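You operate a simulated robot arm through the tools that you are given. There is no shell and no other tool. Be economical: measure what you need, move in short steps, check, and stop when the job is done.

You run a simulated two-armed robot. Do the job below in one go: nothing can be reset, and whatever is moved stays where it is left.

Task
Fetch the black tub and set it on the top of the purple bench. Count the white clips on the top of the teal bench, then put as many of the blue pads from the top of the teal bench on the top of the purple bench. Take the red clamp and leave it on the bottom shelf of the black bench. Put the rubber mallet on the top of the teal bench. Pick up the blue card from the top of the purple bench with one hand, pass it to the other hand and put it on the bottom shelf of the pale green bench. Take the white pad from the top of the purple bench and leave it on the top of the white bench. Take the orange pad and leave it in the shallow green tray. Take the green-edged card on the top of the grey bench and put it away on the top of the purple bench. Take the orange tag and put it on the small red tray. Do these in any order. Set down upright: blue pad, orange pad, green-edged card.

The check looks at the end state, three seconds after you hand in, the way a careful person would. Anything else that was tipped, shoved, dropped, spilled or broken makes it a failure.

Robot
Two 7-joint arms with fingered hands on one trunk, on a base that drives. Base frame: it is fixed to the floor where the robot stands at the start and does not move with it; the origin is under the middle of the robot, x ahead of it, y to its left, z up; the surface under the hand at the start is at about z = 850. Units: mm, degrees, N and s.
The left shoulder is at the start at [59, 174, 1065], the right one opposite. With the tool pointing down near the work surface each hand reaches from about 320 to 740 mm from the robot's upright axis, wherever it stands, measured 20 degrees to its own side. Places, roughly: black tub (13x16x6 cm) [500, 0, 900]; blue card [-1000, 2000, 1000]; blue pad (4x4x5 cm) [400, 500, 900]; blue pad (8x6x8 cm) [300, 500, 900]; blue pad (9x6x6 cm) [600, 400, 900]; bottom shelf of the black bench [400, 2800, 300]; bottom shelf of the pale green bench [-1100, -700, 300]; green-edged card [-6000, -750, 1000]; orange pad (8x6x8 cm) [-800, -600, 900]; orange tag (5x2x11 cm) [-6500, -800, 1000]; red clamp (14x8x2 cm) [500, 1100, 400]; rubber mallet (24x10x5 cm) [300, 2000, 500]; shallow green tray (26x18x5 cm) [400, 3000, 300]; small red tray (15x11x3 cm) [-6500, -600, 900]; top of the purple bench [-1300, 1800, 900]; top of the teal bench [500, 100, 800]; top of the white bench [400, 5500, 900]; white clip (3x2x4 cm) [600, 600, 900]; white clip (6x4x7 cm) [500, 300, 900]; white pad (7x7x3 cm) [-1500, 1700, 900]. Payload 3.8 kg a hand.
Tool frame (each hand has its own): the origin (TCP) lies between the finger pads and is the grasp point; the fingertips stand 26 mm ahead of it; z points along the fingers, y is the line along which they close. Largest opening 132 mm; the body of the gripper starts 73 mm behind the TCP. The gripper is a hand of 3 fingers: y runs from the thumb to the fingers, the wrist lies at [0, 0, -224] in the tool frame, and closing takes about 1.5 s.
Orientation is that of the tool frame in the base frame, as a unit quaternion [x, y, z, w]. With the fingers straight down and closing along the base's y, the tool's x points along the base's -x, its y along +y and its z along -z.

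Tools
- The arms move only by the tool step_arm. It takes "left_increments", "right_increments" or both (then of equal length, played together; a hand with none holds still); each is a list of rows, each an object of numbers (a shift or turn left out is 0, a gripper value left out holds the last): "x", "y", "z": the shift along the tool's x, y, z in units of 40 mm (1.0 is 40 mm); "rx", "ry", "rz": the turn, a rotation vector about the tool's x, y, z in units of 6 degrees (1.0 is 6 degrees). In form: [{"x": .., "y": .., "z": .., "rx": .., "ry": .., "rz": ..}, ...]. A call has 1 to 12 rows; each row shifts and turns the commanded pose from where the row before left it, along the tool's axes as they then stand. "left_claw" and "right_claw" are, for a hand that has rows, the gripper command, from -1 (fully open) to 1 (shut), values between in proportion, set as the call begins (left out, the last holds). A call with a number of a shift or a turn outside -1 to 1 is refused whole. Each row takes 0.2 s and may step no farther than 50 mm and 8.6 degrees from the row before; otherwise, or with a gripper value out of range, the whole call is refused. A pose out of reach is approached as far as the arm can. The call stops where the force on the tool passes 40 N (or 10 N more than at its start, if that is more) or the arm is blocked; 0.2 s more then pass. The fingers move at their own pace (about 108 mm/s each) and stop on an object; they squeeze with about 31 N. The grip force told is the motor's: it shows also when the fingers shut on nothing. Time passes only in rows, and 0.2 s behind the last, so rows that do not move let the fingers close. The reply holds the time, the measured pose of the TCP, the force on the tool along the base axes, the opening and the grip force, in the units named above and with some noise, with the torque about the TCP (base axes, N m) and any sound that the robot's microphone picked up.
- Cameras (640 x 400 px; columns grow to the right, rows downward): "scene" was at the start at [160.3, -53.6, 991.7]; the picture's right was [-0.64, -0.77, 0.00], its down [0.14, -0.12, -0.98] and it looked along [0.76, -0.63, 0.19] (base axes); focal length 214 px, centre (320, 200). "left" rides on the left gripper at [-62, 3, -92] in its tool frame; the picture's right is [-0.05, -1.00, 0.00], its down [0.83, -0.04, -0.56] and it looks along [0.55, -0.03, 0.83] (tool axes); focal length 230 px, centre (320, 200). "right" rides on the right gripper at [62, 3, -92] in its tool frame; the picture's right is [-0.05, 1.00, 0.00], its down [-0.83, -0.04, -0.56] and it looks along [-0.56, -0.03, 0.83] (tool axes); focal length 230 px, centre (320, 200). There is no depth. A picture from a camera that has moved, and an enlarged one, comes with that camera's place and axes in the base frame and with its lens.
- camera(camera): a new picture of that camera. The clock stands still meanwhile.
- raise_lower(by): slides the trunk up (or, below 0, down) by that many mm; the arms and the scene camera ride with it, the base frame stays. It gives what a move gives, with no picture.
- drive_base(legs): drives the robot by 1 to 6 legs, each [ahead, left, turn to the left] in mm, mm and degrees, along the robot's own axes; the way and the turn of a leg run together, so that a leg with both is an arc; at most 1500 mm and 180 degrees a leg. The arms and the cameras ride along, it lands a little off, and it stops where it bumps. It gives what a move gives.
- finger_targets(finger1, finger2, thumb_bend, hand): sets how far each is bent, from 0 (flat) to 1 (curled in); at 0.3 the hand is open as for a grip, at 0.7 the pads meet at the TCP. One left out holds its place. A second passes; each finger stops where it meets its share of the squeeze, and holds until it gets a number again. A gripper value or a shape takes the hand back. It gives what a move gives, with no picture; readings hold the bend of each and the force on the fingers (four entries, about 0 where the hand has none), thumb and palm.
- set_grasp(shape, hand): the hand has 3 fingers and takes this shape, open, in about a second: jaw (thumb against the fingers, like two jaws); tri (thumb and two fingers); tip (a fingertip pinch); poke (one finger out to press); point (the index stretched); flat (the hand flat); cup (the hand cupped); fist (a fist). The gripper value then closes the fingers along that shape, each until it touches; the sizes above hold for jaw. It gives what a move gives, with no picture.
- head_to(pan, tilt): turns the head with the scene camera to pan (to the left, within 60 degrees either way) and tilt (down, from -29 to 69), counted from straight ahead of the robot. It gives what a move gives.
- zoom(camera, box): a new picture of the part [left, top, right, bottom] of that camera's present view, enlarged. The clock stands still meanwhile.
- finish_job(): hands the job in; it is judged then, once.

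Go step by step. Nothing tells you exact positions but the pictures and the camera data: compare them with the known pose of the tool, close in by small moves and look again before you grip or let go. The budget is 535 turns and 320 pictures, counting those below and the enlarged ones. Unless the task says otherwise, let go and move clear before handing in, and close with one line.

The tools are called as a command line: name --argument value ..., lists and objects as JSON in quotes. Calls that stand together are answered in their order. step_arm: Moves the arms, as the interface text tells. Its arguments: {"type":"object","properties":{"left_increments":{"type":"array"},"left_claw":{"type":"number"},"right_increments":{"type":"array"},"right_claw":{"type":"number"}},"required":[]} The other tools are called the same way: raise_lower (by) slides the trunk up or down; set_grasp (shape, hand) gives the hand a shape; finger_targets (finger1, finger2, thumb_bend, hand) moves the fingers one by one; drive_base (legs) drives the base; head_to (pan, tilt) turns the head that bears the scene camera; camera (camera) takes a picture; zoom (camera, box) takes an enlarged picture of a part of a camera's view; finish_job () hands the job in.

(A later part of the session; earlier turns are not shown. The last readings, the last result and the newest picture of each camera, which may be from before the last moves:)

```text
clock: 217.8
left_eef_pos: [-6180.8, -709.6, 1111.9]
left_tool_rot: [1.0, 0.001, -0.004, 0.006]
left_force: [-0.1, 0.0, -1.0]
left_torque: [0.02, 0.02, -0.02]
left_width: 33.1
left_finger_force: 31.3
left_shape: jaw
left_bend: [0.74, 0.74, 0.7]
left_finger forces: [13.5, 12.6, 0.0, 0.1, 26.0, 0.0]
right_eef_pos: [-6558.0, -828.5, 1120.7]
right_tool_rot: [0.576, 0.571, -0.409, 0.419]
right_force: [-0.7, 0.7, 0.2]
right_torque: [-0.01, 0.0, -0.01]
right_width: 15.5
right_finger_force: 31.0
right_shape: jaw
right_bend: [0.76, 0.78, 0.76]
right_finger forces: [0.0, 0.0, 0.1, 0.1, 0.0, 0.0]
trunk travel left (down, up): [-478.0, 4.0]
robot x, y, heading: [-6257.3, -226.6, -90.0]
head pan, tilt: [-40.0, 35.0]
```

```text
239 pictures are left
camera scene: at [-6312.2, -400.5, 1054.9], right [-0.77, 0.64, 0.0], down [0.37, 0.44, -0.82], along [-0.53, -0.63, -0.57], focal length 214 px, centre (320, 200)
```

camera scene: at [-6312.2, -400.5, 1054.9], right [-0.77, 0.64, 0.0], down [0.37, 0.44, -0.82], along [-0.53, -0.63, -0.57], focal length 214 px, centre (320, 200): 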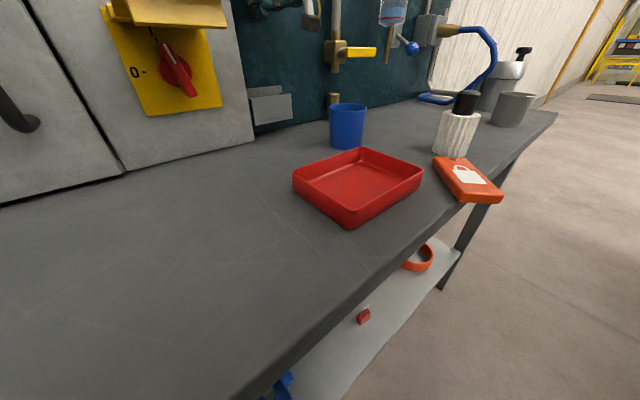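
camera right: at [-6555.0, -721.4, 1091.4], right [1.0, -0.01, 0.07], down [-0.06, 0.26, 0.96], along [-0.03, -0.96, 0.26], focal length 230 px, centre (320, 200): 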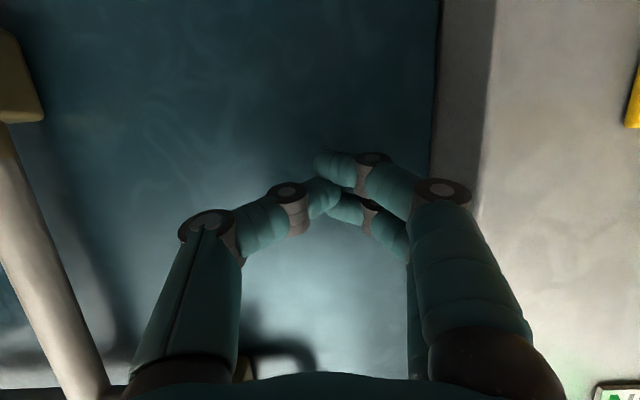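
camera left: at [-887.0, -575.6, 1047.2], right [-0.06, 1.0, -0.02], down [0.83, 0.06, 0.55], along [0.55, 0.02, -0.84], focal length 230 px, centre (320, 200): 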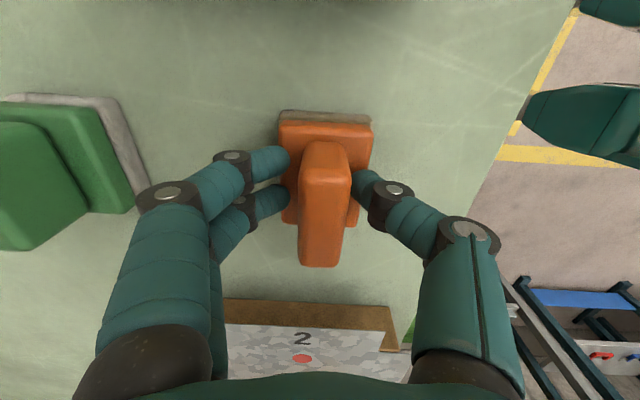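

It lies on the bench by the front edge, about (-6652, -477), yawed. I back off, slide right, and point the right hand down, turned to match.

drive_base --legs '[[-150, 0, 0], [0, -190, 0]]'

step_arm --right_increments '[{"ry": 1}, {"ry": 1}, {"ry": 1}, {"ry": 1}, {"ry": 1}, {"ry": 1}, {"ry": 1}, {"ry": 1}, {"ry": 1}, {"ry": 1}, {"ry": 1}, {"ry": 1}]' --right_claw -0.6

step_arm --right_increments '[{"rz": 1}, {"rz": 1}, {"rz": 1}, {"rz": 1}, {"rz": 1}, {"rz": 1}, {"rz": 1}, {"rz": 1}]'

camera --camera "right"

```text
clock: 221.0
left_eef_pos: [-6370.5, -558.5, 1111.8]
left_tool_rot: [1.0, 0.0, -0.004, 0.006]
left_force: [0.1, -0.2, -0.8]
left_torque: [0.03, -0.01, 0.0]
left_width: 33.0
left_finger_force: 30.8
left_shape: jaw
left_bend: [0.74, 0.74, 0.7]
left_finger forces: [13.4, 12.6, 0.1, 0.1, 26.1, 0.0]
right_eef_pos: [-6747.8, -678.9, 1120.6]
right_tool_rot: [0.576, 0.571, -0.408, 0.419]
right_force: [-0.5, 0.5, -0.5]
right_torque: [0.03, -0.02, 0.0]
right_width: 15.3
right_finger_force: 31.1
right_shape: jaw
right_bend: [0.76, 0.78, 0.76]
right_finger forces: [0.0, 0.0, 0.0, 0.1, 0.0, 0.0]
trunk travel left (down, up): [-478.0, 4.0]
robot x, y, heading: [-6444.3, -73.4, -90.0]
head pan, tilt: [-40.0, 35.0]
```

```text
clock: 223.6
left_eef_pos: [-6371.5, -559.5, 1111.5]
left_tool_rot: [1.0, 0.0, -0.002, 0.006]
left_force: [0.5, 0.1, -0.7]
left_torque: [0.0, 0.01, 0.0]
left_width: 33.0
left_finger_force: 31.2
left_shape: jaw
left_bend: [0.74, 0.74, 0.7]
left_finger forces: [13.4, 12.6, 0.0, 0.1, 26.2, 0.1]
right_eef_pos: [-6786.2, -573.9, 1113.4]
right_tool_rot: [0.706, 0.708, 0.01, 0.003]
right_force: [0.9, -0.1, -0.4]
right_torque: [-0.02, -0.03, 0.0]
right_width: 105.3
right_finger_force: 0.0
right_shape: jaw
right_bend: [0.59, 0.59, 0.56]
right_finger forces: [0.0, 0.1, 0.0, 0.0, 0.0, 0.1]
right hand out of reach, approached as far as the arm can: row 7, 8, 9, 10, 11, 12
trunk travel left (down, up): [-478.0, 4.0]
robot x, y, heading: [-6445.5, -74.5, -90.1]
head pan, tilt: [-40.0, 35.0]
```

```text
clock: 225.4
left_eef_pos: [-6371.0, -558.1, 1112.3]
left_tool_rot: [1.0, 0.0, -0.003, 0.006]
left_force: [-0.1, -0.2, -1.1]
left_torque: [0.01, 0.01, -0.01]
left_width: 33.0
left_finger_force: 31.0
left_shape: jaw
left_bend: [0.74, 0.74, 0.7]
left_finger forces: [13.4, 12.5, 0.0, 0.1, 26.1, 0.1]
right_eef_pos: [-6786.7, -573.7, 1113.5]
right_tool_rot: [0.934, 0.358, 0.009, 0.0]
right_force: [0.4, 0.7, -0.4]
right_torque: [-0.04, 0.03, 0.02]
right_width: 105.6
right_finger_force: 0.1
right_shape: jaw
right_bend: [0.59, 0.59, 0.56]
right_finger forces: [0.1, 0.0, 0.0, 0.0, 0.0, 0.1]
trunk travel left (down, up): [-478.0, 4.0]
robot x, y, heading: [-6449.5, -76.1, -90.2]
head pan, tilt: [-40.0, 35.0]
```

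```text
238 pictures are left
camera right: at [-6741.7, -536.0, 1206.7], right [0.63, -0.78, 0.01], down [-0.66, -0.53, 0.54], along [-0.42, -0.34, -0.84], focal length 230 px, centre (320, 200)
```

right: 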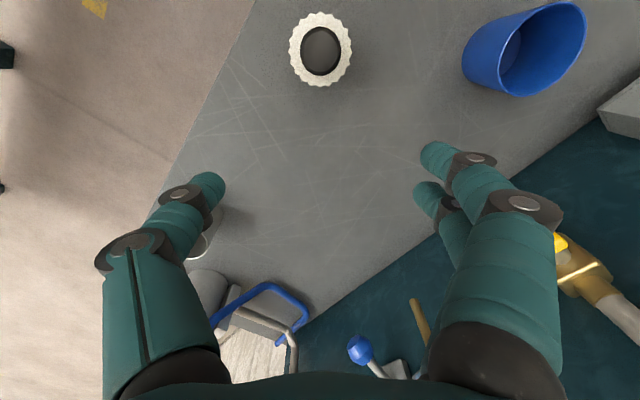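

step_arm --right_increments '[{"x": 0.826, "y": 0.09}, {"x": 0.826, "y": 0.09}, {"x": 0.826, "y": 0.09}, {"x": 0.826, "y": 0.09}, {"x": 0.826, "y": 0.09}]'

camera --camera "right"

```text
clock: 226.6
left_eef_pos: [-6370.6, -558.7, 1110.8]
left_tool_rot: [1.0, 0.0, -0.004, 0.007]
left_force: [-0.4, 0.0, -0.7]
left_torque: [0.02, 0.01, -0.01]
left_width: 33.1
left_finger_force: 30.9
left_shape: jaw
left_bend: [0.74, 0.74, 0.7]
left_finger forces: [13.4, 12.5, 0.0, 0.1, 26.0, 0.1]
right_eef_pos: [-6651.1, -476.5, 1117.7]
right_tool_rot: [0.934, 0.358, 0.009, 0.0]
right_force: [-0.8, 0.0, 1.1]
right_torque: [0.02, 0.01, 0.0]
right_width: 105.2
right_finger_force: 0.0
right_shape: jaw
right_bend: [0.59, 0.59, 0.56]
right_finger forces: [0.0, 0.0, 0.1, 0.1, 0.0, 0.0]
trunk travel left (down, up): [-478.0, 4.0]
robot x, y, heading: [-6449.6, -73.7, -90.2]
head pan, tilt: [-40.0, 35.0]
```

```text
237 pictures are left
camera right: at [-6606.8, -438.4, 1210.1], right [0.63, -0.78, 0.0], down [-0.66, -0.53, 0.54], along [-0.42, -0.34, -0.84], focal length 230 px, centre (320, 200)
```

right: 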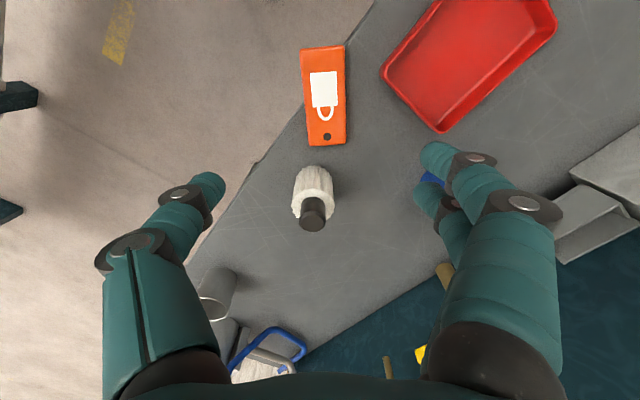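

Tag center is about (-6637, -471), slightly overhanging the edge. I move over it and descend.

step_arm --right_increments '[{"x": 0.35, "y": 0.13, "z": 0.5}, {"z": 0.9}, {"z": 0.9}, {"z": 0.9}, {"z": 0.9}]'

camera --camera "right"

```text
clock: 227.8
left_eef_pos: [-6370.8, -559.5, 1110.8]
left_tool_rot: [1.0, 0.0, -0.002, 0.006]
left_force: [0.0, -0.6, -1.0]
left_torque: [0.02, -0.02, 0.0]
left_width: 32.8
left_finger_force: 31.3
left_shape: jaw
left_bend: [0.74, 0.74, 0.7]
left_finger forces: [13.4, 12.5, 0.0, 0.0, 26.0, 0.0]
right_eef_pos: [-6655.9, -451.9, 963.8]
right_tool_rot: [0.933, 0.358, 0.009, 0.001]
right_force: [-0.6, -0.5, 0.9]
right_torque: [-0.01, -0.01, 0.02]
right_width: 105.4
right_finger_force: 0.1
right_shape: jaw
right_bend: [0.59, 0.59, 0.56]
right_finger forces: [0.0, 0.1, 0.0, 0.0, 0.1, 0.0]
right hand out of reach, approached as far as the arm can: row 2, 4, 5
trunk travel left (down, up): [-478.0, 4.0]
robot x, y, heading: [-6445.1, -76.1, -90.2]
head pan, tilt: [-40.0, 35.0]
```

```text
236 pictures are left
camera right: at [-6611.9, -413.1, 1057.8], right [0.63, -0.78, 0.01], down [-0.66, -0.53, 0.54], along [-0.41, -0.35, -0.84], focal length 230 px, centre (320, 200)
```

right: 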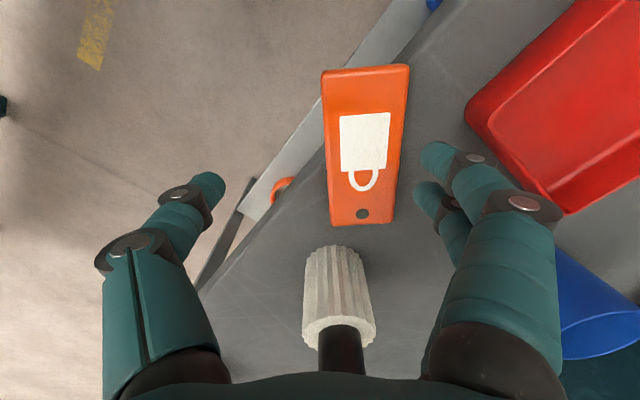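

The arm folds awkwardly with the trunk so high. I raise the hand, lower the trunk 100 mm and back the base a little so the arm has room.

step_arm --right_increments '[{"z": -0.9}, {"z": -0.9}, {"z": -0.9}]'

drive_base --legs '[[-80, 0, 0]]'

raise_lower --by -60

step_arm --right_increments '[{"x": -0.535, "y": 0.595}, {"x": -0.535, "y": 0.595}, {"x": -0.535, "y": 0.595}]'

camera --camera "right"

```text
clock: 228.6
left_eef_pos: [-6370.4, -559.4, 1111.5]
left_tool_rot: [1.0, 0.0, -0.004, 0.007]
left_force: [-0.9, -0.8, -1.0]
left_torque: [-0.02, 0.02, 0.0]
left_width: 32.8
left_finger_force: 30.7
left_shape: jaw
left_bend: [0.74, 0.74, 0.7]
left_finger forces: [13.4, 12.6, 0.1, 0.0, 26.1, 0.0]
right_eef_pos: [-6658.4, -451.1, 1074.0]
right_tool_rot: [0.933, 0.359, 0.009, 0.0]
right_force: [0.8, 0.3, -0.3]
right_torque: [-0.01, -0.04, 0.01]
right_width: 105.3
right_finger_force: 0.2
right_shape: jaw
right_bend: [0.59, 0.59, 0.56]
right_finger forces: [0.0, 0.0, 0.0, 0.0, 0.0, 0.0]
trunk travel left (down, up): [-478.0, 4.0]
robot x, y, heading: [-6447.1, -72.6, -90.0]
head pan, tilt: [-40.0, 35.0]
```

```text
clock: 229.7
left_eef_pos: [-6369.5, -479.5, 1109.9]
left_tool_rot: [1.0, 0.001, -0.004, 0.005]
left_force: [0.5, 0.2, -0.9]
left_torque: [-0.01, 0.0, -0.01]
left_width: 33.1
left_finger_force: 31.3
left_shape: jaw
left_bend: [0.74, 0.74, 0.7]
left_finger forces: [13.4, 12.5, 0.0, 0.1, 26.1, 0.1]
right_eef_pos: [-6659.4, -372.9, 1072.7]
right_tool_rot: [0.933, 0.359, 0.008, -0.001]
right_force: [-0.4, 0.5, -0.1]
right_torque: [0.01, 0.01, -0.01]
right_width: 105.4
right_finger_force: 0.1
right_shape: jaw
right_bend: [0.59, 0.59, 0.56]
right_finger forces: [0.0, 0.1, 0.0, 0.1, 0.1, 0.0]
trunk travel left (down, up): [-478.0, 4.0]
robot x, y, heading: [-6447.4, 1.9, -90.1]
head pan, tilt: [-40.0, 35.0]
```

```text
clock: 230.7
left_eef_pos: [-6370.3, -479.7, 1052.3]
left_tool_rot: [1.0, 0.0, -0.004, 0.007]
left_force: [0.0, -0.7, -0.9]
left_torque: [-0.02, 0.01, -0.01]
left_width: 32.9
left_finger_force: 31.3
left_shape: jaw
left_bend: [0.74, 0.74, 0.7]
left_finger forces: [13.2, 12.5, 0.0, 0.0, 26.0, 0.0]
right_eef_pos: [-6657.7, -374.7, 1013.9]
right_tool_rot: [0.933, 0.36, 0.009, 0.0]
right_force: [-0.4, 0.7, 0.8]
right_torque: [0.01, 0.03, -0.01]
right_width: 105.4
right_finger_force: 0.0
right_shape: jaw
right_bend: [0.59, 0.59, 0.56]
right_finger forces: [0.0, 0.0, 0.0, 0.2, 0.0, 0.0]
trunk travel left (down, up): [-418.0, 64.0]
robot x, y, heading: [-6447.8, 6.3, -90.1]
head pan, tilt: [-40.0, 35.0]
```

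```text
clock: 231.5
left_eef_pos: [-6370.9, -480.9, 1051.1]
left_tool_rot: [1.0, 0.001, -0.003, 0.006]
left_force: [0.8, -0.7, -1.3]
left_torque: [-0.01, 0.0, -0.02]
left_width: 32.8
left_finger_force: 31.2
left_shape: jaw
left_bend: [0.74, 0.74, 0.7]
left_finger forces: [13.3, 12.4, 0.0, 0.0, 26.1, 0.1]
right_eef_pos: [-6658.8, -470.6, 1011.6]
right_tool_rot: [0.933, 0.359, 0.01, -0.001]
right_force: [0.9, 0.0, 0.5]
right_torque: [0.04, 0.01, 0.01]
right_width: 105.4
right_finger_force: 0.0
right_shape: jaw
right_bend: [0.59, 0.59, 0.56]
right_finger forces: [0.0, 0.0, 0.1, 0.0, 0.0, 0.0]
trunk travel left (down, up): [-418.0, 64.0]
robot x, y, heading: [-6446.2, 1.5, -90.0]
head pan, tilt: [-40.0, 35.0]
```

```text
235 pictures are left
camera right: at [-6613.2, -432.4, 1105.4], right [0.63, -0.78, 0.0], down [-0.65, -0.53, 0.54], along [-0.42, -0.34, -0.84], focal length 230 px, centre (320, 200)
```

right: 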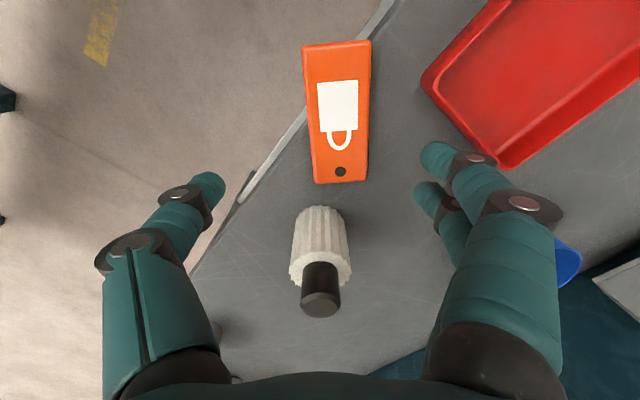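

step_arm --right_increments '[{"x": 0.49, "y": 0.35}, {"z": 0.7}, {"z": 0.7}, {"z": 0.4}]'

camera --camera "right"

```text
clock: 232.5
left_eef_pos: [-6370.3, -481.4, 1051.1]
left_tool_rot: [1.0, 0.001, -0.003, 0.006]
left_force: [0.3, -0.8, -1.4]
left_torque: [0.01, -0.01, 0.0]
left_width: 33.0
left_finger_force: 31.1
left_shape: jaw
left_bend: [0.74, 0.74, 0.7]
left_finger forces: [13.3, 12.5, 0.0, 0.1, 26.0, 0.0]
right_eef_pos: [-6649.6, -471.8, 950.0]
right_tool_rot: [0.933, 0.359, 0.009, 0.0]
right_force: [0.2, -0.1, 0.1]
right_torque: [-0.02, 0.02, -0.02]
right_width: 105.4
right_finger_force: 0.1
right_shape: jaw
right_bend: [0.59, 0.59, 0.56]
right_finger forces: [0.0, 0.1, 0.1, 0.0, 0.1, 0.0]
right hand out of reach, approached as far as the arm can: row 1, 3
trunk travel left (down, up): [-418.0, 64.0]
robot x, y, heading: [-6447.8, 4.2, -90.3]
head pan, tilt: [-40.0, 35.0]
```

```text
234 pictures are left
camera right: at [-6605.2, -434.1, 1043.5], right [0.63, -0.78, 0.01], down [-0.66, -0.53, 0.54], along [-0.42, -0.34, -0.84], focal length 230 px, centre (320, 200)
```

right: 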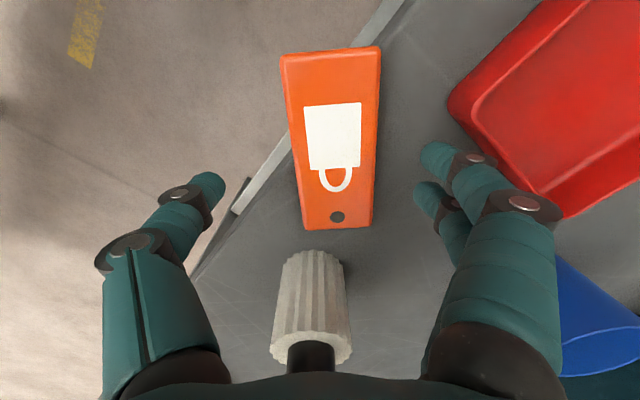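

I use the base and trunk for the last bits: 15 mm left, 20 mm down.

drive_base --legs '[[-2, 14, 0]]'

step_arm --right_increments '[{"z": 0.25}, {"z": 0.25}]'

camera --camera "right"

```text
clock: 233.3
left_eef_pos: [-6356.6, -478.0, 1051.8]
left_tool_rot: [1.0, 0.001, -0.003, 0.006]
left_force: [-0.7, -0.5, -0.2]
left_torque: [-0.01, 0.0, 0.03]
left_width: 32.6
left_finger_force: 31.1
left_shape: jaw
left_bend: [0.74, 0.74, 0.7]
left_finger forces: [13.2, 12.5, 0.0, 0.0, 26.0, 0.0]
right_eef_pos: [-6636.4, -470.5, 949.9]
right_tool_rot: [0.933, 0.359, 0.008, 0.0]
right_force: [0.2, 0.0, 0.2]
right_torque: [0.01, 0.02, 0.02]
right_width: 105.5
right_finger_force: 0.0
right_shape: jaw
right_bend: [0.59, 0.59, 0.56]
right_finger forces: [0.1, 0.1, 0.0, 0.1, 0.0, 0.1]
trunk travel left (down, up): [-418.0, 64.0]
robot x, y, heading: [-6429.3, 5.7, -90.0]
head pan, tilt: [-40.0, 35.0]
```

```text
clock: 233.9
left_eef_pos: [-6355.4, -476.9, 1051.2]
left_tool_rot: [1.0, 0.0, -0.003, 0.006]
left_force: [-0.2, -0.1, -0.8]
left_torque: [-0.04, 0.01, 0.0]
left_width: 33.1
left_finger_force: 31.3
left_shape: jaw
left_bend: [0.74, 0.74, 0.7]
left_finger forces: [13.3, 12.6, 0.0, 0.1, 26.0, 0.0]
right_eef_pos: [-6637.8, -467.9, 930.6]
right_tool_rot: [0.934, 0.358, 0.009, 0.001]
right_force: [0.2, 0.9, -0.3]
right_torque: [0.01, -0.04, 0.01]
right_width: 105.3
right_finger_force: 0.1
right_shape: jaw
right_bend: [0.59, 0.59, 0.56]
right_finger forces: [0.1, 0.1, 0.1, 0.0, 0.0, 0.1]
trunk travel left (down, up): [-418.0, 64.0]
robot x, y, heading: [-6431.4, 6.7, -90.3]
head pan, tilt: [-40.0, 35.0]
```

```text
233 pictures are left
camera right: at [-6593.1, -430.1, 1023.7], right [0.63, -0.78, 0.01], down [-0.66, -0.53, 0.54], along [-0.42, -0.34, -0.84], focal length 230 px, centre (320, 200)
```

right: 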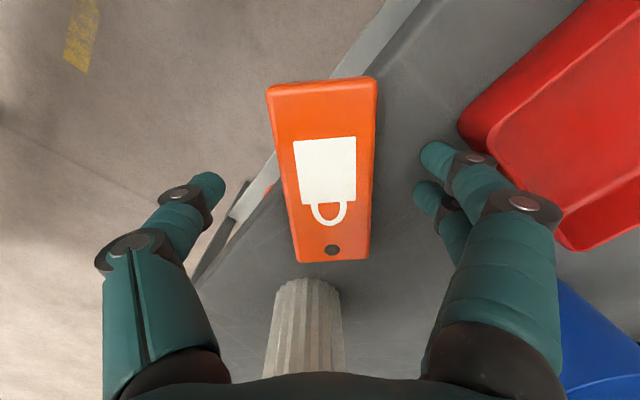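

step_arm --right_increments '[{}, {}, {}, {}, {}, {}]' --right_claw 1

camera --camera "right"

```text
clock: 235.3
left_eef_pos: [-6356.6, -478.7, 1051.7]
left_tool_rot: [1.0, 0.0, -0.003, 0.006]
left_force: [-0.6, 0.1, -0.6]
left_torque: [0.01, 0.0, 0.0]
left_width: 32.6
left_finger_force: 30.6
left_shape: jaw
left_bend: [0.74, 0.74, 0.7]
left_finger forces: [13.3, 12.5, 0.0, 0.1, 26.0, 0.0]
right_eef_pos: [-6638.0, -469.0, 929.9]
right_tool_rot: [0.933, 0.359, 0.009, 0.0]
right_force: [0.7, 1.3, -0.3]
right_torque: [-0.02, -0.02, -0.01]
right_width: 43.8
right_finger_force: 30.8
right_shape: jaw
right_bend: [0.74, 0.74, 0.7]
right_finger forces: [14.2, 14.1, 0.1, 0.0, 28.2, 0.0]
trunk travel left (down, up): [-418.0, 64.0]
robot x, y, heading: [-6430.7, 4.1, -90.1]
head pan, tilt: [-40.0, 35.0]
```

```text
232 pictures are left
camera right: at [-6593.1, -430.1, 1023.8], right [0.63, -0.78, 0.01], down [-0.66, -0.53, 0.54], along [-0.42, -0.34, -0.84], focal length 230 px, centre (320, 200)
```

right: 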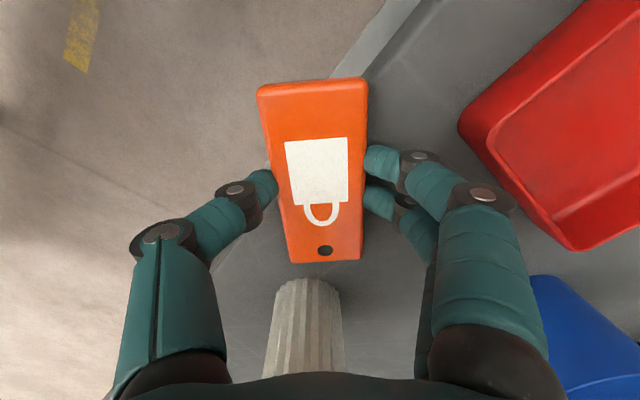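

The tag is held firmly. I lift and turn the hand back the other way so the tag lies along the tray's long side.

step_arm --right_increments '[{"z": -0.8}, {"z": -0.8}, {"z": -0.8}, {"rz": -1}, {"rz": -1}, {"rz": -1}, {"rz": -1}, {"rz": -1}, {"rz": -1}, {"rz": -1}, {"rz": -1}, {"rz": -1}]'

step_arm --right_increments '[{"rz": -1}, {"rz": -1}, {"rz": -1}, {"rz": -1}, {"rz": -1}, {"rz": -1}, {"rz": -1}, {"rz": -1}, {"rz": -1}, {"rz": -1}, {"rz": -1}, {"rz": -1}]'

step_arm --right_increments '[{"rz": -1}, {"rz": -1}]'

head_to --pan -20 --tilt 35

camera --camera "right"

```text
clock: 237.9
left_eef_pos: [-6356.7, -478.4, 1051.3]
left_tool_rot: [1.0, 0.001, -0.002, 0.007]
left_force: [-0.2, 0.3, -0.5]
left_torque: [0.03, 0.03, 0.02]
left_width: 32.7
left_finger_force: 31.2
left_shape: jaw
left_bend: [0.74, 0.74, 0.7]
left_finger forces: [13.4, 12.5, 0.0, 0.1, 26.0, 0.1]
right_eef_pos: [-6637.0, -471.0, 1026.5]
right_tool_rot: [0.668, 0.744, 0.007, 0.004]
right_force: [0.3, 0.3, -0.2]
right_torque: [-0.01, 0.0, 0.01]
right_width: 43.4
right_finger_force: 30.7
right_shape: jaw
right_bend: [0.74, 0.74, 0.7]
right_finger forces: [14.2, 13.9, 0.0, 0.0, 28.2, 0.0]
trunk travel left (down, up): [-418.0, 64.0]
robot x, y, heading: [-6434.0, 9.0, -90.2]
head pan, tilt: [-40.0, 35.0]
```

```text
clock: 240.5
left_eef_pos: [-6356.8, -477.1, 1050.4]
left_tool_rot: [1.0, 0.0, -0.003, 0.006]
left_force: [0.4, 0.8, -0.1]
left_torque: [0.0, 0.01, 0.01]
left_width: 32.9
left_finger_force: 31.1
left_shape: jaw
left_bend: [0.74, 0.74, 0.7]
left_finger forces: [13.3, 12.6, 0.0, 0.0, 26.0, 0.0]
right_eef_pos: [-6637.9, -470.8, 1025.5]
right_tool_rot: [0.103, 0.995, 0.005, 0.009]
right_force: [0.0, 0.1, -0.1]
right_torque: [0.0, 0.01, 0.01]
right_width: 43.4
right_finger_force: 30.7
right_shape: jaw
right_bend: [0.74, 0.74, 0.7]
right_finger forces: [14.3, 14.0, 0.0, 0.0, 28.3, 0.0]
trunk travel left (down, up): [-418.0, 64.0]
robot x, y, heading: [-6433.1, 4.8, -89.9]
head pan, tilt: [-40.0, 35.0]
```

```text
clock: 241.1
left_eef_pos: [-6357.4, -477.1, 1050.1]
left_tool_rot: [1.0, 0.0, -0.002, 0.006]
left_force: [0.8, -0.6, -0.4]
left_torque: [0.03, 0.0, -0.04]
left_width: 32.9
left_finger_force: 31.1
left_shape: jaw
left_bend: [0.74, 0.74, 0.7]
left_finger forces: [13.3, 12.5, 0.0, 0.0, 26.0, 0.1]
right_eef_pos: [-6636.8, -471.3, 1025.5]
right_tool_rot: [-0.001, 1.0, 0.004, 0.009]
right_force: [0.1, -0.5, -0.6]
right_torque: [0.02, -0.01, 0.02]
right_width: 43.6
right_finger_force: 30.8
right_shape: jaw
right_bend: [0.74, 0.74, 0.7]
right_finger forces: [14.2, 14.0, 0.0, 0.1, 28.2, 0.0]
trunk travel left (down, up): [-418.0, 64.0]
robot x, y, heading: [-6432.7, 2.0, -90.0]
head pan, tilt: [-40.0, 35.0]
```

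```text
clock: 241.9
left_eef_pos: [-6355.7, -475.8, 1051.1]
left_tool_rot: [1.0, 0.0, -0.002, 0.006]
left_force: [0.0, -0.2, -0.8]
left_torque: [0.0, -0.03, 0.01]
left_width: 32.7
left_finger_force: 30.7
left_shape: jaw
left_bend: [0.74, 0.74, 0.7]
left_finger forces: [13.3, 12.5, 0.0, 0.0, 26.0, 0.0]
right_eef_pos: [-6637.4, -471.2, 1026.8]
right_tool_rot: [0.0, 1.0, 0.003, 0.009]
right_force: [0.5, -1.5, -0.9]
right_torque: [0.0, 0.03, 0.02]
right_width: 43.5
right_finger_force: 31.1
right_shape: jaw
right_bend: [0.74, 0.74, 0.7]
right_finger forces: [14.1, 13.9, 0.0, 0.1, 28.2, 0.1]
trunk travel left (down, up): [-418.0, 64.0]
robot x, y, heading: [-6430.1, 6.5, -90.1]
head pan, tilt: [-20.0, 35.0]
```

```text
231 pictures are left
camera right: at [-6701.9, -468.0, 1117.3], right [0.05, 1.0, 0.01], down [0.82, -0.05, 0.57], along [0.57, -0.02, -0.82], focal length 230 px, centre (320, 200)
```

right: 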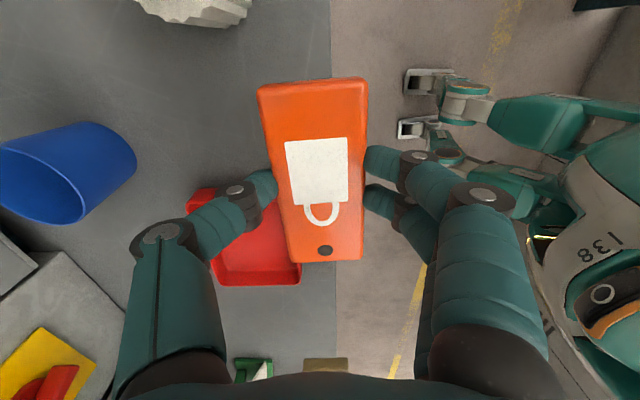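

I carry the tag over the tray.

step_arm --right_increments '[{"x": -0.825, "y": -0.51}, {"x": -0.825, "y": -0.51}, {"x": -0.825, "y": -0.51}, {"x": -0.825, "y": -0.51}]'

camera --camera "right"

camera --camera "scene"

```text
clock: 242.9
left_eef_pos: [-6355.3, -478.2, 1051.8]
left_tool_rot: [1.0, 0.0, -0.002, 0.006]
left_force: [-0.1, -0.1, 0.1]
left_torque: [0.01, -0.01, -0.01]
left_width: 32.8
left_finger_force: 31.3
left_shape: jaw
left_bend: [0.74, 0.74, 0.7]
left_finger forces: [13.3, 12.5, 0.0, 0.1, 26.1, 0.0]
right_eef_pos: [-6631.1, -470.2, 1023.6]
right_tool_rot: [-0.001, 1.0, 0.004, 0.008]
right_force: [0.5, 0.3, -0.8]
right_torque: [0.0, 0.01, 0.01]
right_width: 43.5
right_finger_force: 31.4
right_shape: jaw
right_bend: [0.74, 0.74, 0.7]
right_finger forces: [14.2, 13.9, 0.1, 0.0, 28.3, 0.0]
right hand out of reach, approached as far as the arm can: row 1, 2, 3, 4
trunk travel left (down, up): [-418.0, 64.0]
robot x, y, heading: [-6434.5, 6.5, -90.3]
head pan, tilt: [-20.0, 35.0]
```

```text
230 pictures are left
camera right: at [-6695.3, -468.3, 1115.1], right [0.05, 1.0, 0.01], down [0.82, -0.05, 0.57], along [0.57, -0.02, -0.82], focal length 230 px, centre (320, 200)
```

right: 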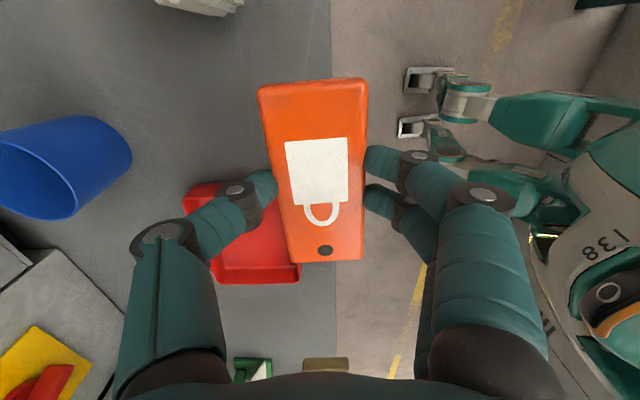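

```text
229 pictures are left
camera scene: at [-6461.5, -177.8, 971.7], right [-0.94, 0.34, 0.0], down [0.2, 0.54, -0.82], along [-0.28, -0.77, -0.57], focal length 214 px, centre (320, 200)
```

scene: 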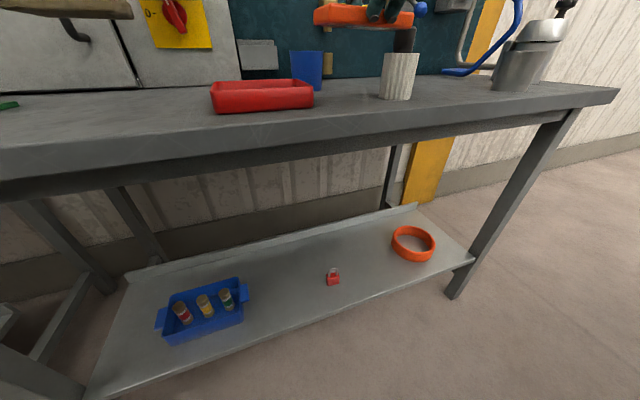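

I use the base to shift: ahead 82, left 126 (left-hand pad stays clear of the card).

drive_base --legs '[[82, 124, 0]]'

camera --camera "right"

camera --camera "scene"

```text
clock: 244.7
left_eef_pos: [-6232.3, -558.6, 1051.3]
left_tool_rot: [1.0, 0.001, -0.003, 0.007]
left_force: [-0.4, 0.1, -0.9]
left_torque: [0.02, 0.02, 0.03]
left_width: 33.1
left_finger_force: 31.4
left_shape: jaw
left_bend: [0.74, 0.74, 0.7]
left_finger forces: [13.3, 12.5, 0.1, 0.1, 26.0, 0.0]
right_eef_pos: [-6507.2, -553.1, 1024.2]
right_tool_rot: [-0.002, 1.0, 0.003, 0.009]
right_force: [0.4, 0.3, -0.8]
right_torque: [0.0, 0.03, -0.03]
right_width: 43.4
right_finger_force: 31.0
right_shape: jaw
right_bend: [0.74, 0.74, 0.7]
right_finger forces: [14.3, 14.0, 0.0, 0.0, 28.2, 0.0]
trunk travel left (down, up): [-418.0, 64.0]
robot x, y, heading: [-6308.3, -77.5, -89.9]
head pan, tilt: [-20.0, 35.0]
```

```text
228 pictures are left
camera right: at [-6571.6, -550.3, 1115.1], right [0.05, 1.0, 0.01], down [0.82, -0.04, 0.57], along [0.57, -0.02, -0.82], focal length 230 px, centre (320, 200)
```

right: 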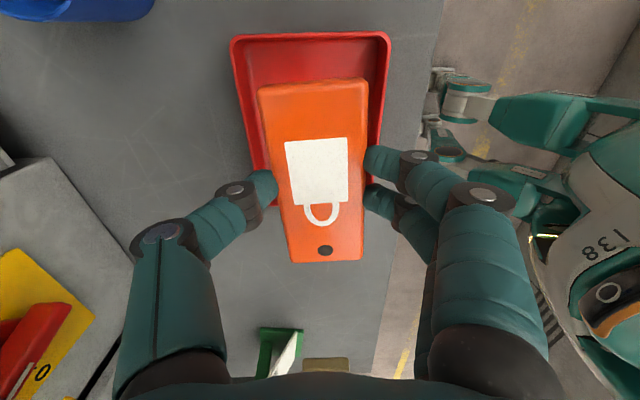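

```text
227 pictures are left
camera scene: at [-6338.2, -259.4, 971.6], right [-0.94, 0.34, 0.0], down [0.2, 0.54, -0.82], along [-0.28, -0.77, -0.57], focal length 214 px, centre (320, 200)
```

scene: 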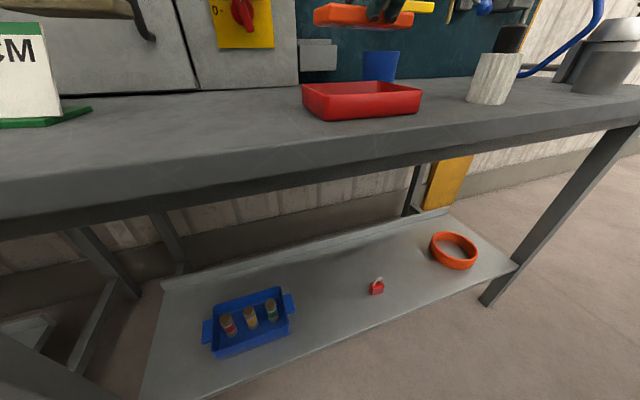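

The tag is centered over the tray. I lower it with the arm, checking drift.

step_arm --right_increments '[{"z": 0.5}, {"z": 0.5}, {"z": 0.5}]'

camera --camera "right"

```text
clock: 245.5
left_eef_pos: [-6233.6, -559.3, 1050.7]
left_tool_rot: [1.0, 0.001, -0.002, 0.006]
left_force: [-0.9, 0.1, -0.6]
left_torque: [-0.03, 0.0, 0.0]
left_width: 32.8
left_finger_force: 31.4
left_shape: jaw
left_bend: [0.74, 0.74, 0.7]
left_finger forces: [13.3, 12.5, 0.1, 0.1, 25.9, 0.0]
right_eef_pos: [-6510.0, -553.8, 975.3]
right_tool_rot: [-0.002, 1.0, 0.003, 0.01]
right_force: [0.4, -0.2, -1.3]
right_torque: [-0.02, -0.01, 0.01]
right_width: 43.4
right_finger_force: 31.4
right_shape: jaw
right_bend: [0.74, 0.74, 0.7]
right_finger forces: [14.2, 14.0, 0.1, 0.1, 28.1, 0.0]
right hand out of reach, approached as far as the arm can: row 3
trunk travel left (down, up): [-418.0, 64.0]
robot x, y, heading: [-6309.9, -73.1, -89.9]
head pan, tilt: [-20.0, 35.0]
```

```text
226 pictures are left
camera right: at [-6574.1, -550.5, 1066.1], right [0.05, 1.0, 0.01], down [0.82, -0.04, 0.57], along [0.57, -0.02, -0.82], focal length 230 px, centre (320, 200)
```

right: 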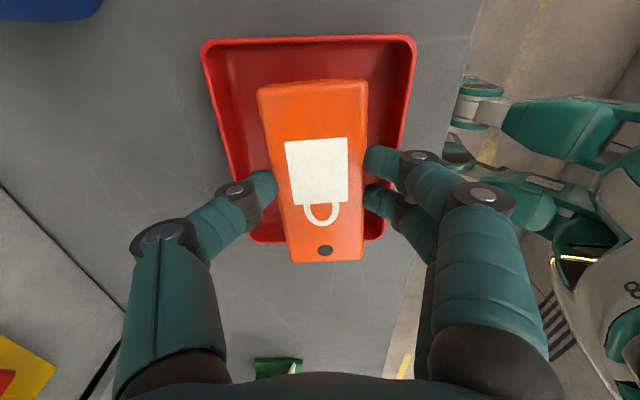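

step_arm --right_increments '[{"z": 0.4}, {"z": 0.3}, {"z": 0.1}, {"z": 0.1}]'

camera --camera "right"

```text
clock: 246.5
left_eef_pos: [-6232.6, -558.0, 1051.6]
left_tool_rot: [1.0, 0.001, -0.003, 0.006]
left_force: [0.0, -0.1, -0.4]
left_torque: [0.01, -0.03, 0.0]
left_width: 33.2
left_finger_force: 31.3
left_shape: jaw
left_bend: [0.74, 0.74, 0.7]
left_finger forces: [13.3, 12.5, 0.1, 0.0, 26.0, 0.0]
right_eef_pos: [-6512.4, -549.2, 944.2]
right_tool_rot: [-0.001, 1.0, 0.003, 0.008]
right_force: [0.1, -0.1, -0.6]
right_torque: [0.04, 0.02, 0.03]
right_width: 43.5
right_finger_force: 30.9
right_shape: jaw
right_bend: [0.74, 0.74, 0.7]
right_finger forces: [14.2, 14.8, 0.0, 0.0, 28.6, 0.0]
right hand out of reach, approached as far as the arm can: row 2
trunk travel left (down, up): [-418.0, 64.0]
robot x, y, heading: [-6309.4, -73.7, -89.9]
head pan, tilt: [-20.0, 35.0]
```

```text
225 pictures are left
camera right: at [-6576.2, -547.0, 1034.2], right [0.05, 1.0, 0.01], down [0.82, -0.04, 0.57], along [0.57, -0.02, -0.82], focal length 230 px, centre (320, 200)
```

right: 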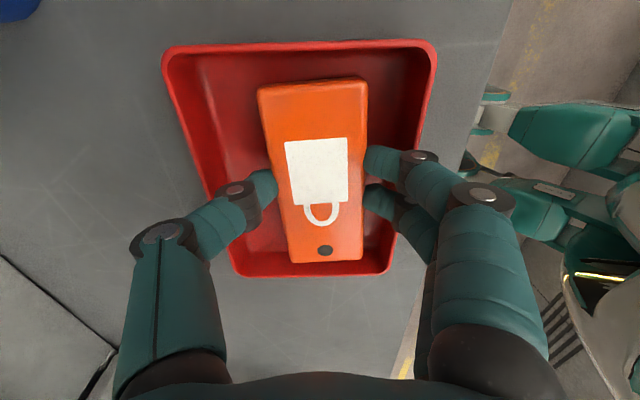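

drive_base --legs '[[6, 0, 0]]'

step_arm --right_increments '[{"z": 0.08}, {"z": 0.08}, {"z": 0.08}]'

camera --camera "right"

```text
clock: 247.2
left_eef_pos: [-6233.0, -563.9, 1051.0]
left_tool_rot: [1.0, 0.001, -0.003, 0.006]
left_force: [-0.2, -0.7, -1.4]
left_torque: [0.02, -0.01, -0.01]
left_width: 32.8
left_finger_force: 31.6
left_shape: jaw
left_bend: [0.74, 0.74, 0.7]
left_finger forces: [13.4, 12.4, 0.1, 0.0, 26.0, 0.0]
right_eef_pos: [-6511.1, -554.2, 942.4]
right_tool_rot: [-0.001, 1.0, 0.004, 0.009]
right_force: [0.1, -0.1, 0.0]
right_torque: [-0.02, -0.01, 0.01]
right_width: 43.6
right_finger_force: 31.2
right_shape: jaw
right_bend: [0.74, 0.74, 0.7]
right_finger forces: [14.3, 14.2, 0.0, 0.1, 28.4, 0.0]
trunk travel left (down, up): [-418.0, 64.0]
robot x, y, heading: [-6310.9, -84.3, -89.9]
head pan, tilt: [-20.0, 35.0]
```

```text
clock: 248.0
left_eef_pos: [-6232.9, -565.5, 1051.3]
left_tool_rot: [1.0, 0.0, -0.002, 0.006]
left_force: [-0.4, 0.6, -1.2]
left_torque: [-0.02, 0.01, 0.0]
left_width: 32.6
left_finger_force: 31.2
left_shape: jaw
left_bend: [0.74, 0.74, 0.7]
left_finger forces: [13.3, 12.4, 0.0, 0.0, 26.0, 0.1]
right_eef_pos: [-6512.4, -553.7, 935.1]
right_tool_rot: [-0.002, 1.0, 0.003, 0.01]
right_force: [0.1, -0.5, 1.3]
right_torque: [0.04, 0.03, -0.04]
right_width: 43.5
right_finger_force: 31.5
right_shape: jaw
right_bend: [0.74, 0.74, 0.7]
right_finger forces: [14.7, 15.2, 0.0, 0.0, 28.9, 0.0]
trunk travel left (down, up): [-418.0, 64.0]
robot x, y, heading: [-6306.9, -80.4, -89.8]
head pan, tilt: [-20.0, 35.0]
```

```text
224 pictures are left
camera right: at [-6577.4, -552.7, 1025.3], right [0.05, 1.0, 0.01], down [0.82, -0.04, 0.57], along [0.57, -0.02, -0.82], focal length 230 px, centre (320, 200)
```

right: 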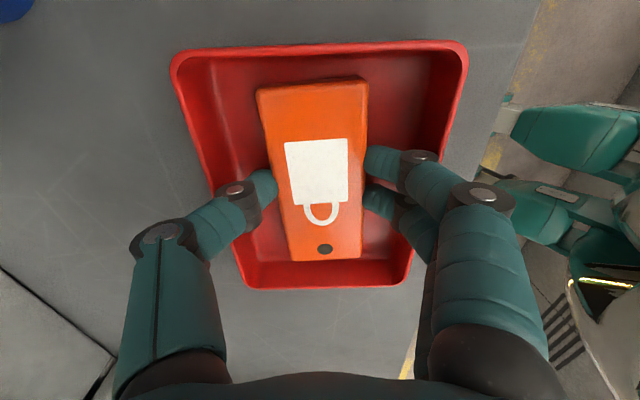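

Touching the tray floor. I open slightly and lift out.

step_arm --right_increments '[{}, {}, {}]' --right_claw 0.1

step_arm --right_increments '[{"z": -0.5}, {"z": -0.9}, {"z": -0.9}, {"z": -0.9}]'

camera --camera "right"

```text
clock: 248.8
left_eef_pos: [-6232.2, -564.2, 1051.2]
left_tool_rot: [1.0, 0.002, -0.003, 0.006]
left_force: [-0.3, 0.2, -1.4]
left_torque: [0.0, -0.01, 0.03]
left_width: 32.8
left_finger_force: 31.0
left_shape: jaw
left_bend: [0.74, 0.74, 0.7]
left_finger forces: [13.4, 12.3, 0.0, 0.0, 26.0, 0.1]
right_eef_pos: [-6514.2, -555.2, 934.8]
right_tool_rot: [-0.003, 1.0, 0.005, 0.009]
right_force: [0.4, -1.0, 3.5]
right_torque: [-0.03, -0.04, 0.01]
right_width: 52.8
right_finger_force: 0.1
right_shape: jaw
right_bend: [0.74, 0.74, 0.7]
right_finger forces: [2.2, 2.2, 0.0, 0.0, 4.4, 0.0]
trunk travel left (down, up): [-418.0, 64.0]
robot x, y, heading: [-6310.7, -77.3, -89.9]
head pan, tilt: [-20.0, 35.0]
```

```text
clock: 249.8
left_eef_pos: [-6232.8, -564.1, 1052.6]
left_tool_rot: [1.0, 0.0, -0.004, 0.007]
left_force: [-0.3, -0.7, -2.1]
left_torque: [-0.01, -0.01, -0.01]
left_width: 32.7
left_finger_force: 31.4
left_shape: jaw
left_bend: [0.74, 0.74, 0.7]
left_finger forces: [13.3, 12.3, 0.0, 0.1, 25.9, 0.0]
right_eef_pos: [-6514.3, -557.1, 1061.5]
right_tool_rot: [-0.002, 1.0, 0.003, 0.009]
right_force: [0.0, 0.7, -0.5]
right_torque: [-0.02, 0.0, -0.01]
right_width: 59.0
right_finger_force: 0.0
right_shape: jaw
right_bend: [0.73, 0.73, 0.7]
right_finger forces: [0.0, 0.0, 0.1, 0.1, 0.0, 0.0]
trunk travel left (down, up): [-418.0, 64.0]
robot x, y, heading: [-6306.9, -79.2, -89.9]
head pan, tilt: [-20.0, 35.0]
```

```text
223 pictures are left
camera right: at [-6578.8, -553.5, 1152.7], right [0.05, 1.0, 0.01], down [0.82, -0.04, 0.57], along [0.57, -0.02, -0.82], focal length 230 px, centre (320, 200)
```

right: 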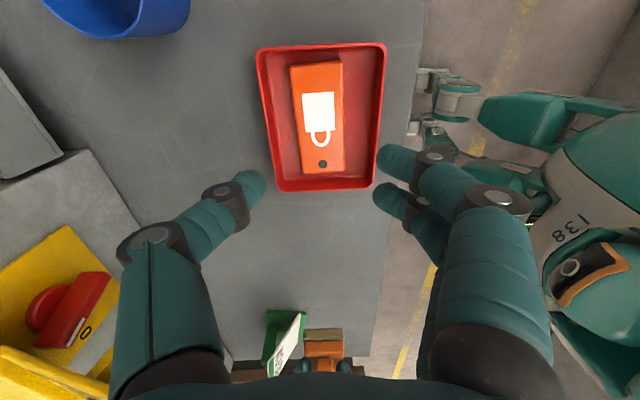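

The tag rests in the tray. Next the green-edged card; the right arm has been limited toward the left, so I first back off and turn the right hand to its neutral yaw to regain range.

drive_base --legs '[[-250, 0, 0]]'

step_arm --right_increments '[{"rz": 1}, {"rz": 1}, {"rz": 1}, {"rz": 1}, {"rz": 1}, {"rz": 1}, {"rz": 1}, {"rz": 1}, {"rz": 1}, {"rz": 1}, {"rz": 1}, {"rz": 1}]'

step_arm --right_increments '[{"rz": 1}, {"rz": 1}, {"rz": 1}, {"y": 0.6}, {"y": 0.6}, {"y": 0.6}, {"y": 0.6}, {"y": 0.6}]'

```text
clock: 251.6
left_eef_pos: [-6232.6, -313.6, 1051.7]
left_tool_rot: [1.0, 0.0, -0.003, 0.006]
left_force: [-0.8, 0.7, -1.2]
left_torque: [0.0, -0.02, 0.02]
left_width: 32.8
left_finger_force: 30.7
left_shape: jaw
left_bend: [0.74, 0.74, 0.7]
left_finger forces: [13.3, 12.4, 0.0, 0.0, 26.0, 0.0]
right_eef_pos: [-6513.8, -303.8, 1061.2]
right_tool_rot: [-0.003, 1.0, 0.003, 0.009]
right_force: [-0.2, -0.2, 0.5]
right_torque: [-0.01, 0.0, 0.01]
right_width: 58.8
right_finger_force: 0.0
right_shape: jaw
right_bend: [0.73, 0.73, 0.7]
right_finger forces: [0.0, 0.0, 0.1, 0.0, 0.1, 0.1]
trunk travel left (down, up): [-418.0, 64.0]
robot x, y, heading: [-6308.2, 174.5, -90.0]
head pan, tilt: [-20.0, 35.0]
```

```text
clock: 254.2
left_eef_pos: [-6233.1, -315.0, 1051.6]
left_tool_rot: [1.0, 0.0, -0.002, 0.007]
left_force: [-1.1, 0.3, -0.6]
left_torque: [0.0, 0.0, 0.0]
left_width: 32.8
left_finger_force: 31.1
left_shape: jaw
left_bend: [0.74, 0.74, 0.7]
left_finger forces: [13.3, 12.4, 0.0, 0.0, 26.1, 0.1]
right_eef_pos: [-6514.8, -304.9, 1061.0]
right_tool_rot: [0.588, 0.809, 0.008, 0.005]
right_force: [-0.7, 0.4, 0.9]
right_torque: [-0.02, 0.0, 0.01]
right_width: 59.0
right_finger_force: 0.1
right_shape: jaw
right_bend: [0.73, 0.73, 0.7]
right_finger forces: [0.1, 0.0, 0.0, 0.1, 0.0, 0.1]
trunk travel left (down, up): [-418.0, 64.0]
robot x, y, heading: [-6313.5, 170.0, -90.0]
head pan, tilt: [-20.0, 35.0]
```

```text
clock: 256.0
left_eef_pos: [-6233.0, -313.0, 1050.8]
left_tool_rot: [1.0, 0.001, -0.002, 0.007]
left_force: [-0.2, 0.3, -0.7]
left_torque: [0.03, 0.02, 0.01]
left_width: 33.0
left_finger_force: 31.4
left_shape: jaw
left_bend: [0.74, 0.74, 0.7]
left_finger forces: [13.3, 12.4, 0.0, 0.0, 26.0, 0.0]
right_eef_pos: [-6507.5, -305.2, 1064.9]
right_tool_rot: [0.708, 0.707, 0.009, 0.004]
right_force: [-0.4, -0.2, -0.3]
right_torque: [-0.01, 0.0, 0.02]
right_width: 58.9
right_finger_force: 0.0
right_shape: jaw
right_bend: [0.73, 0.73, 0.7]
right_finger forces: [0.0, 0.0, 0.1, 0.0, 0.1, 0.0]
right hand out of reach, approached as far as the arm can: row 4, 5, 6, 7, 8
trunk travel left (down, up): [-418.0, 64.0]
robot x, y, heading: [-6310.6, 173.3, -89.9]
head pan, tilt: [-20.0, 35.0]
```

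I look at the right arm's posture.

head_to --pan -50 --tilt 10

camera --camera "scene"

camera --camera "right"

```text
clock: 257.0
left_eef_pos: [-6235.2, -313.3, 1049.6]
left_tool_rot: [1.0, 0.0, -0.003, 0.006]
left_force: [0.0, 0.3, 0.3]
left_torque: [0.0, 0.03, -0.02]
left_width: 32.8
left_finger_force: 31.0
left_shape: jaw
left_bend: [0.74, 0.74, 0.7]
left_finger forces: [13.2, 12.4, 0.0, 0.0, 25.9, 0.0]
right_eef_pos: [-6507.1, -304.3, 1064.7]
right_tool_rot: [0.707, 0.707, 0.01, 0.004]
right_force: [-0.5, 0.1, 0.1]
right_torque: [-0.01, 0.02, 0.04]
right_width: 58.8
right_finger_force: 0.0
right_shape: jaw
right_bend: [0.73, 0.73, 0.7]
right_finger forces: [0.0, 0.0, 0.0, 0.0, 0.0, 0.1]
trunk travel left (down, up): [-418.0, 64.0]
robot x, y, heading: [-6309.5, 170.0, -90.2]
head pan, tilt: [-50.0, 10.0]
```

```text
222 pictures are left
camera scene: at [-6379.4, 9.0, 1011.7], right [-0.64, 0.77, 0.0], down [0.13, 0.11, -0.98], along [-0.75, -0.63, -0.17], focal length 214 px, centre (320, 200)
```

scene: 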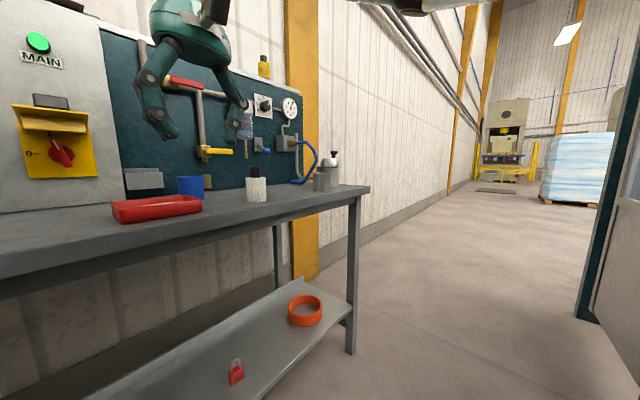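

```text
221 pictures are left
camera right: at [-6507.7, -243.7, 1157.4], right [1.0, -0.05, 0.02], down [-0.05, -0.83, 0.55], along [-0.01, -0.55, -0.84], focal length 230 px, centre (320, 200)
```

right: 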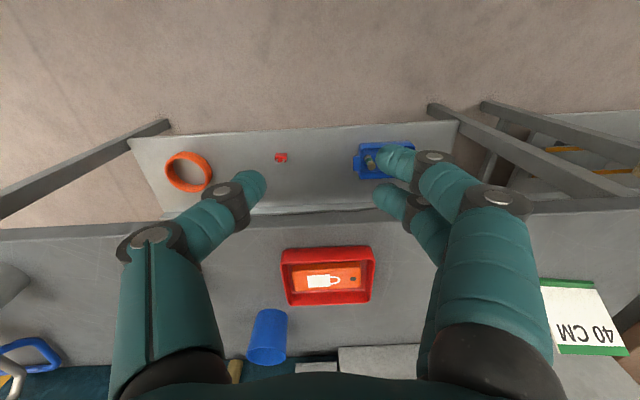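

I try to re-posture the right arm by swinging it out to the right and low, then back in.

step_arm --right_increments '[{"y": -1}, {"y": -1}, {"y": -1}, {"y": -1}, {"z": 1}, {"z": 1}, {"z": 1}, {"z": 1}, {"z": 1}]'

step_arm --right_increments '[{"y": 1}, {"y": 1}, {"y": 1}, {"y": 1}, {"y": 1}, {"y": 1}, {"y": 1}, {"y": 1}]'

```text
clock: 259.0
left_eef_pos: [-6233.6, -315.3, 1051.2]
left_tool_rot: [1.0, 0.001, -0.003, 0.005]
left_force: [-0.1, 0.4, -0.3]
left_torque: [-0.01, 0.0, 0.0]
left_width: 33.1
left_finger_force: 31.1
left_shape: jaw
left_bend: [0.74, 0.74, 0.7]
left_finger forces: [13.3, 12.4, 0.1, 0.0, 26.0, 0.1]
right_eef_pos: [-6663.5, -304.4, 860.2]
right_tool_rot: [0.706, 0.708, 0.009, 0.004]
right_force: [0.8, 0.6, -0.5]
right_torque: [0.04, 0.0, 0.02]
right_width: 59.0
right_finger_force: 0.0
right_shape: jaw
right_bend: [0.73, 0.73, 0.7]
right_finger forces: [0.0, 0.0, 0.1, 0.1, 0.0, 0.0]
trunk travel left (down, up): [-418.0, 64.0]
robot x, y, heading: [-6308.1, 167.8, -89.8]
head pan, tilt: [-50.0, 10.0]
```

```text
clock: 260.8
left_eef_pos: [-6233.4, -314.7, 1051.5]
left_tool_rot: [1.0, 0.002, -0.003, 0.006]
left_force: [0.5, 0.2, -0.8]
left_torque: [0.0, 0.02, 0.04]
left_width: 33.1
left_finger_force: 31.2
left_shape: jaw
left_bend: [0.74, 0.74, 0.7]
left_finger forces: [13.3, 12.3, 0.0, 0.1, 25.8, 0.1]
right_eef_pos: [-6501.3, -266.8, 880.3]
right_tool_rot: [0.707, 0.707, 0.01, 0.004]
right_force: [0.1, -0.3, 0.5]
right_torque: [-0.04, -0.01, -0.04]
right_width: 58.7
right_finger_force: 0.3
right_shape: jaw
right_bend: [0.73, 0.73, 0.7]
right_finger forces: [0.0, 0.1, 0.1, 0.1, 0.0, 0.0]
right hand out of reach, approached as far as the arm can: row 4, 5, 6, 7, 8
trunk travel left (down, up): [-418.0, 64.0]
robot x, y, heading: [-6310.3, 169.4, -90.0]
head pan, tilt: [-50.0, 10.0]
```

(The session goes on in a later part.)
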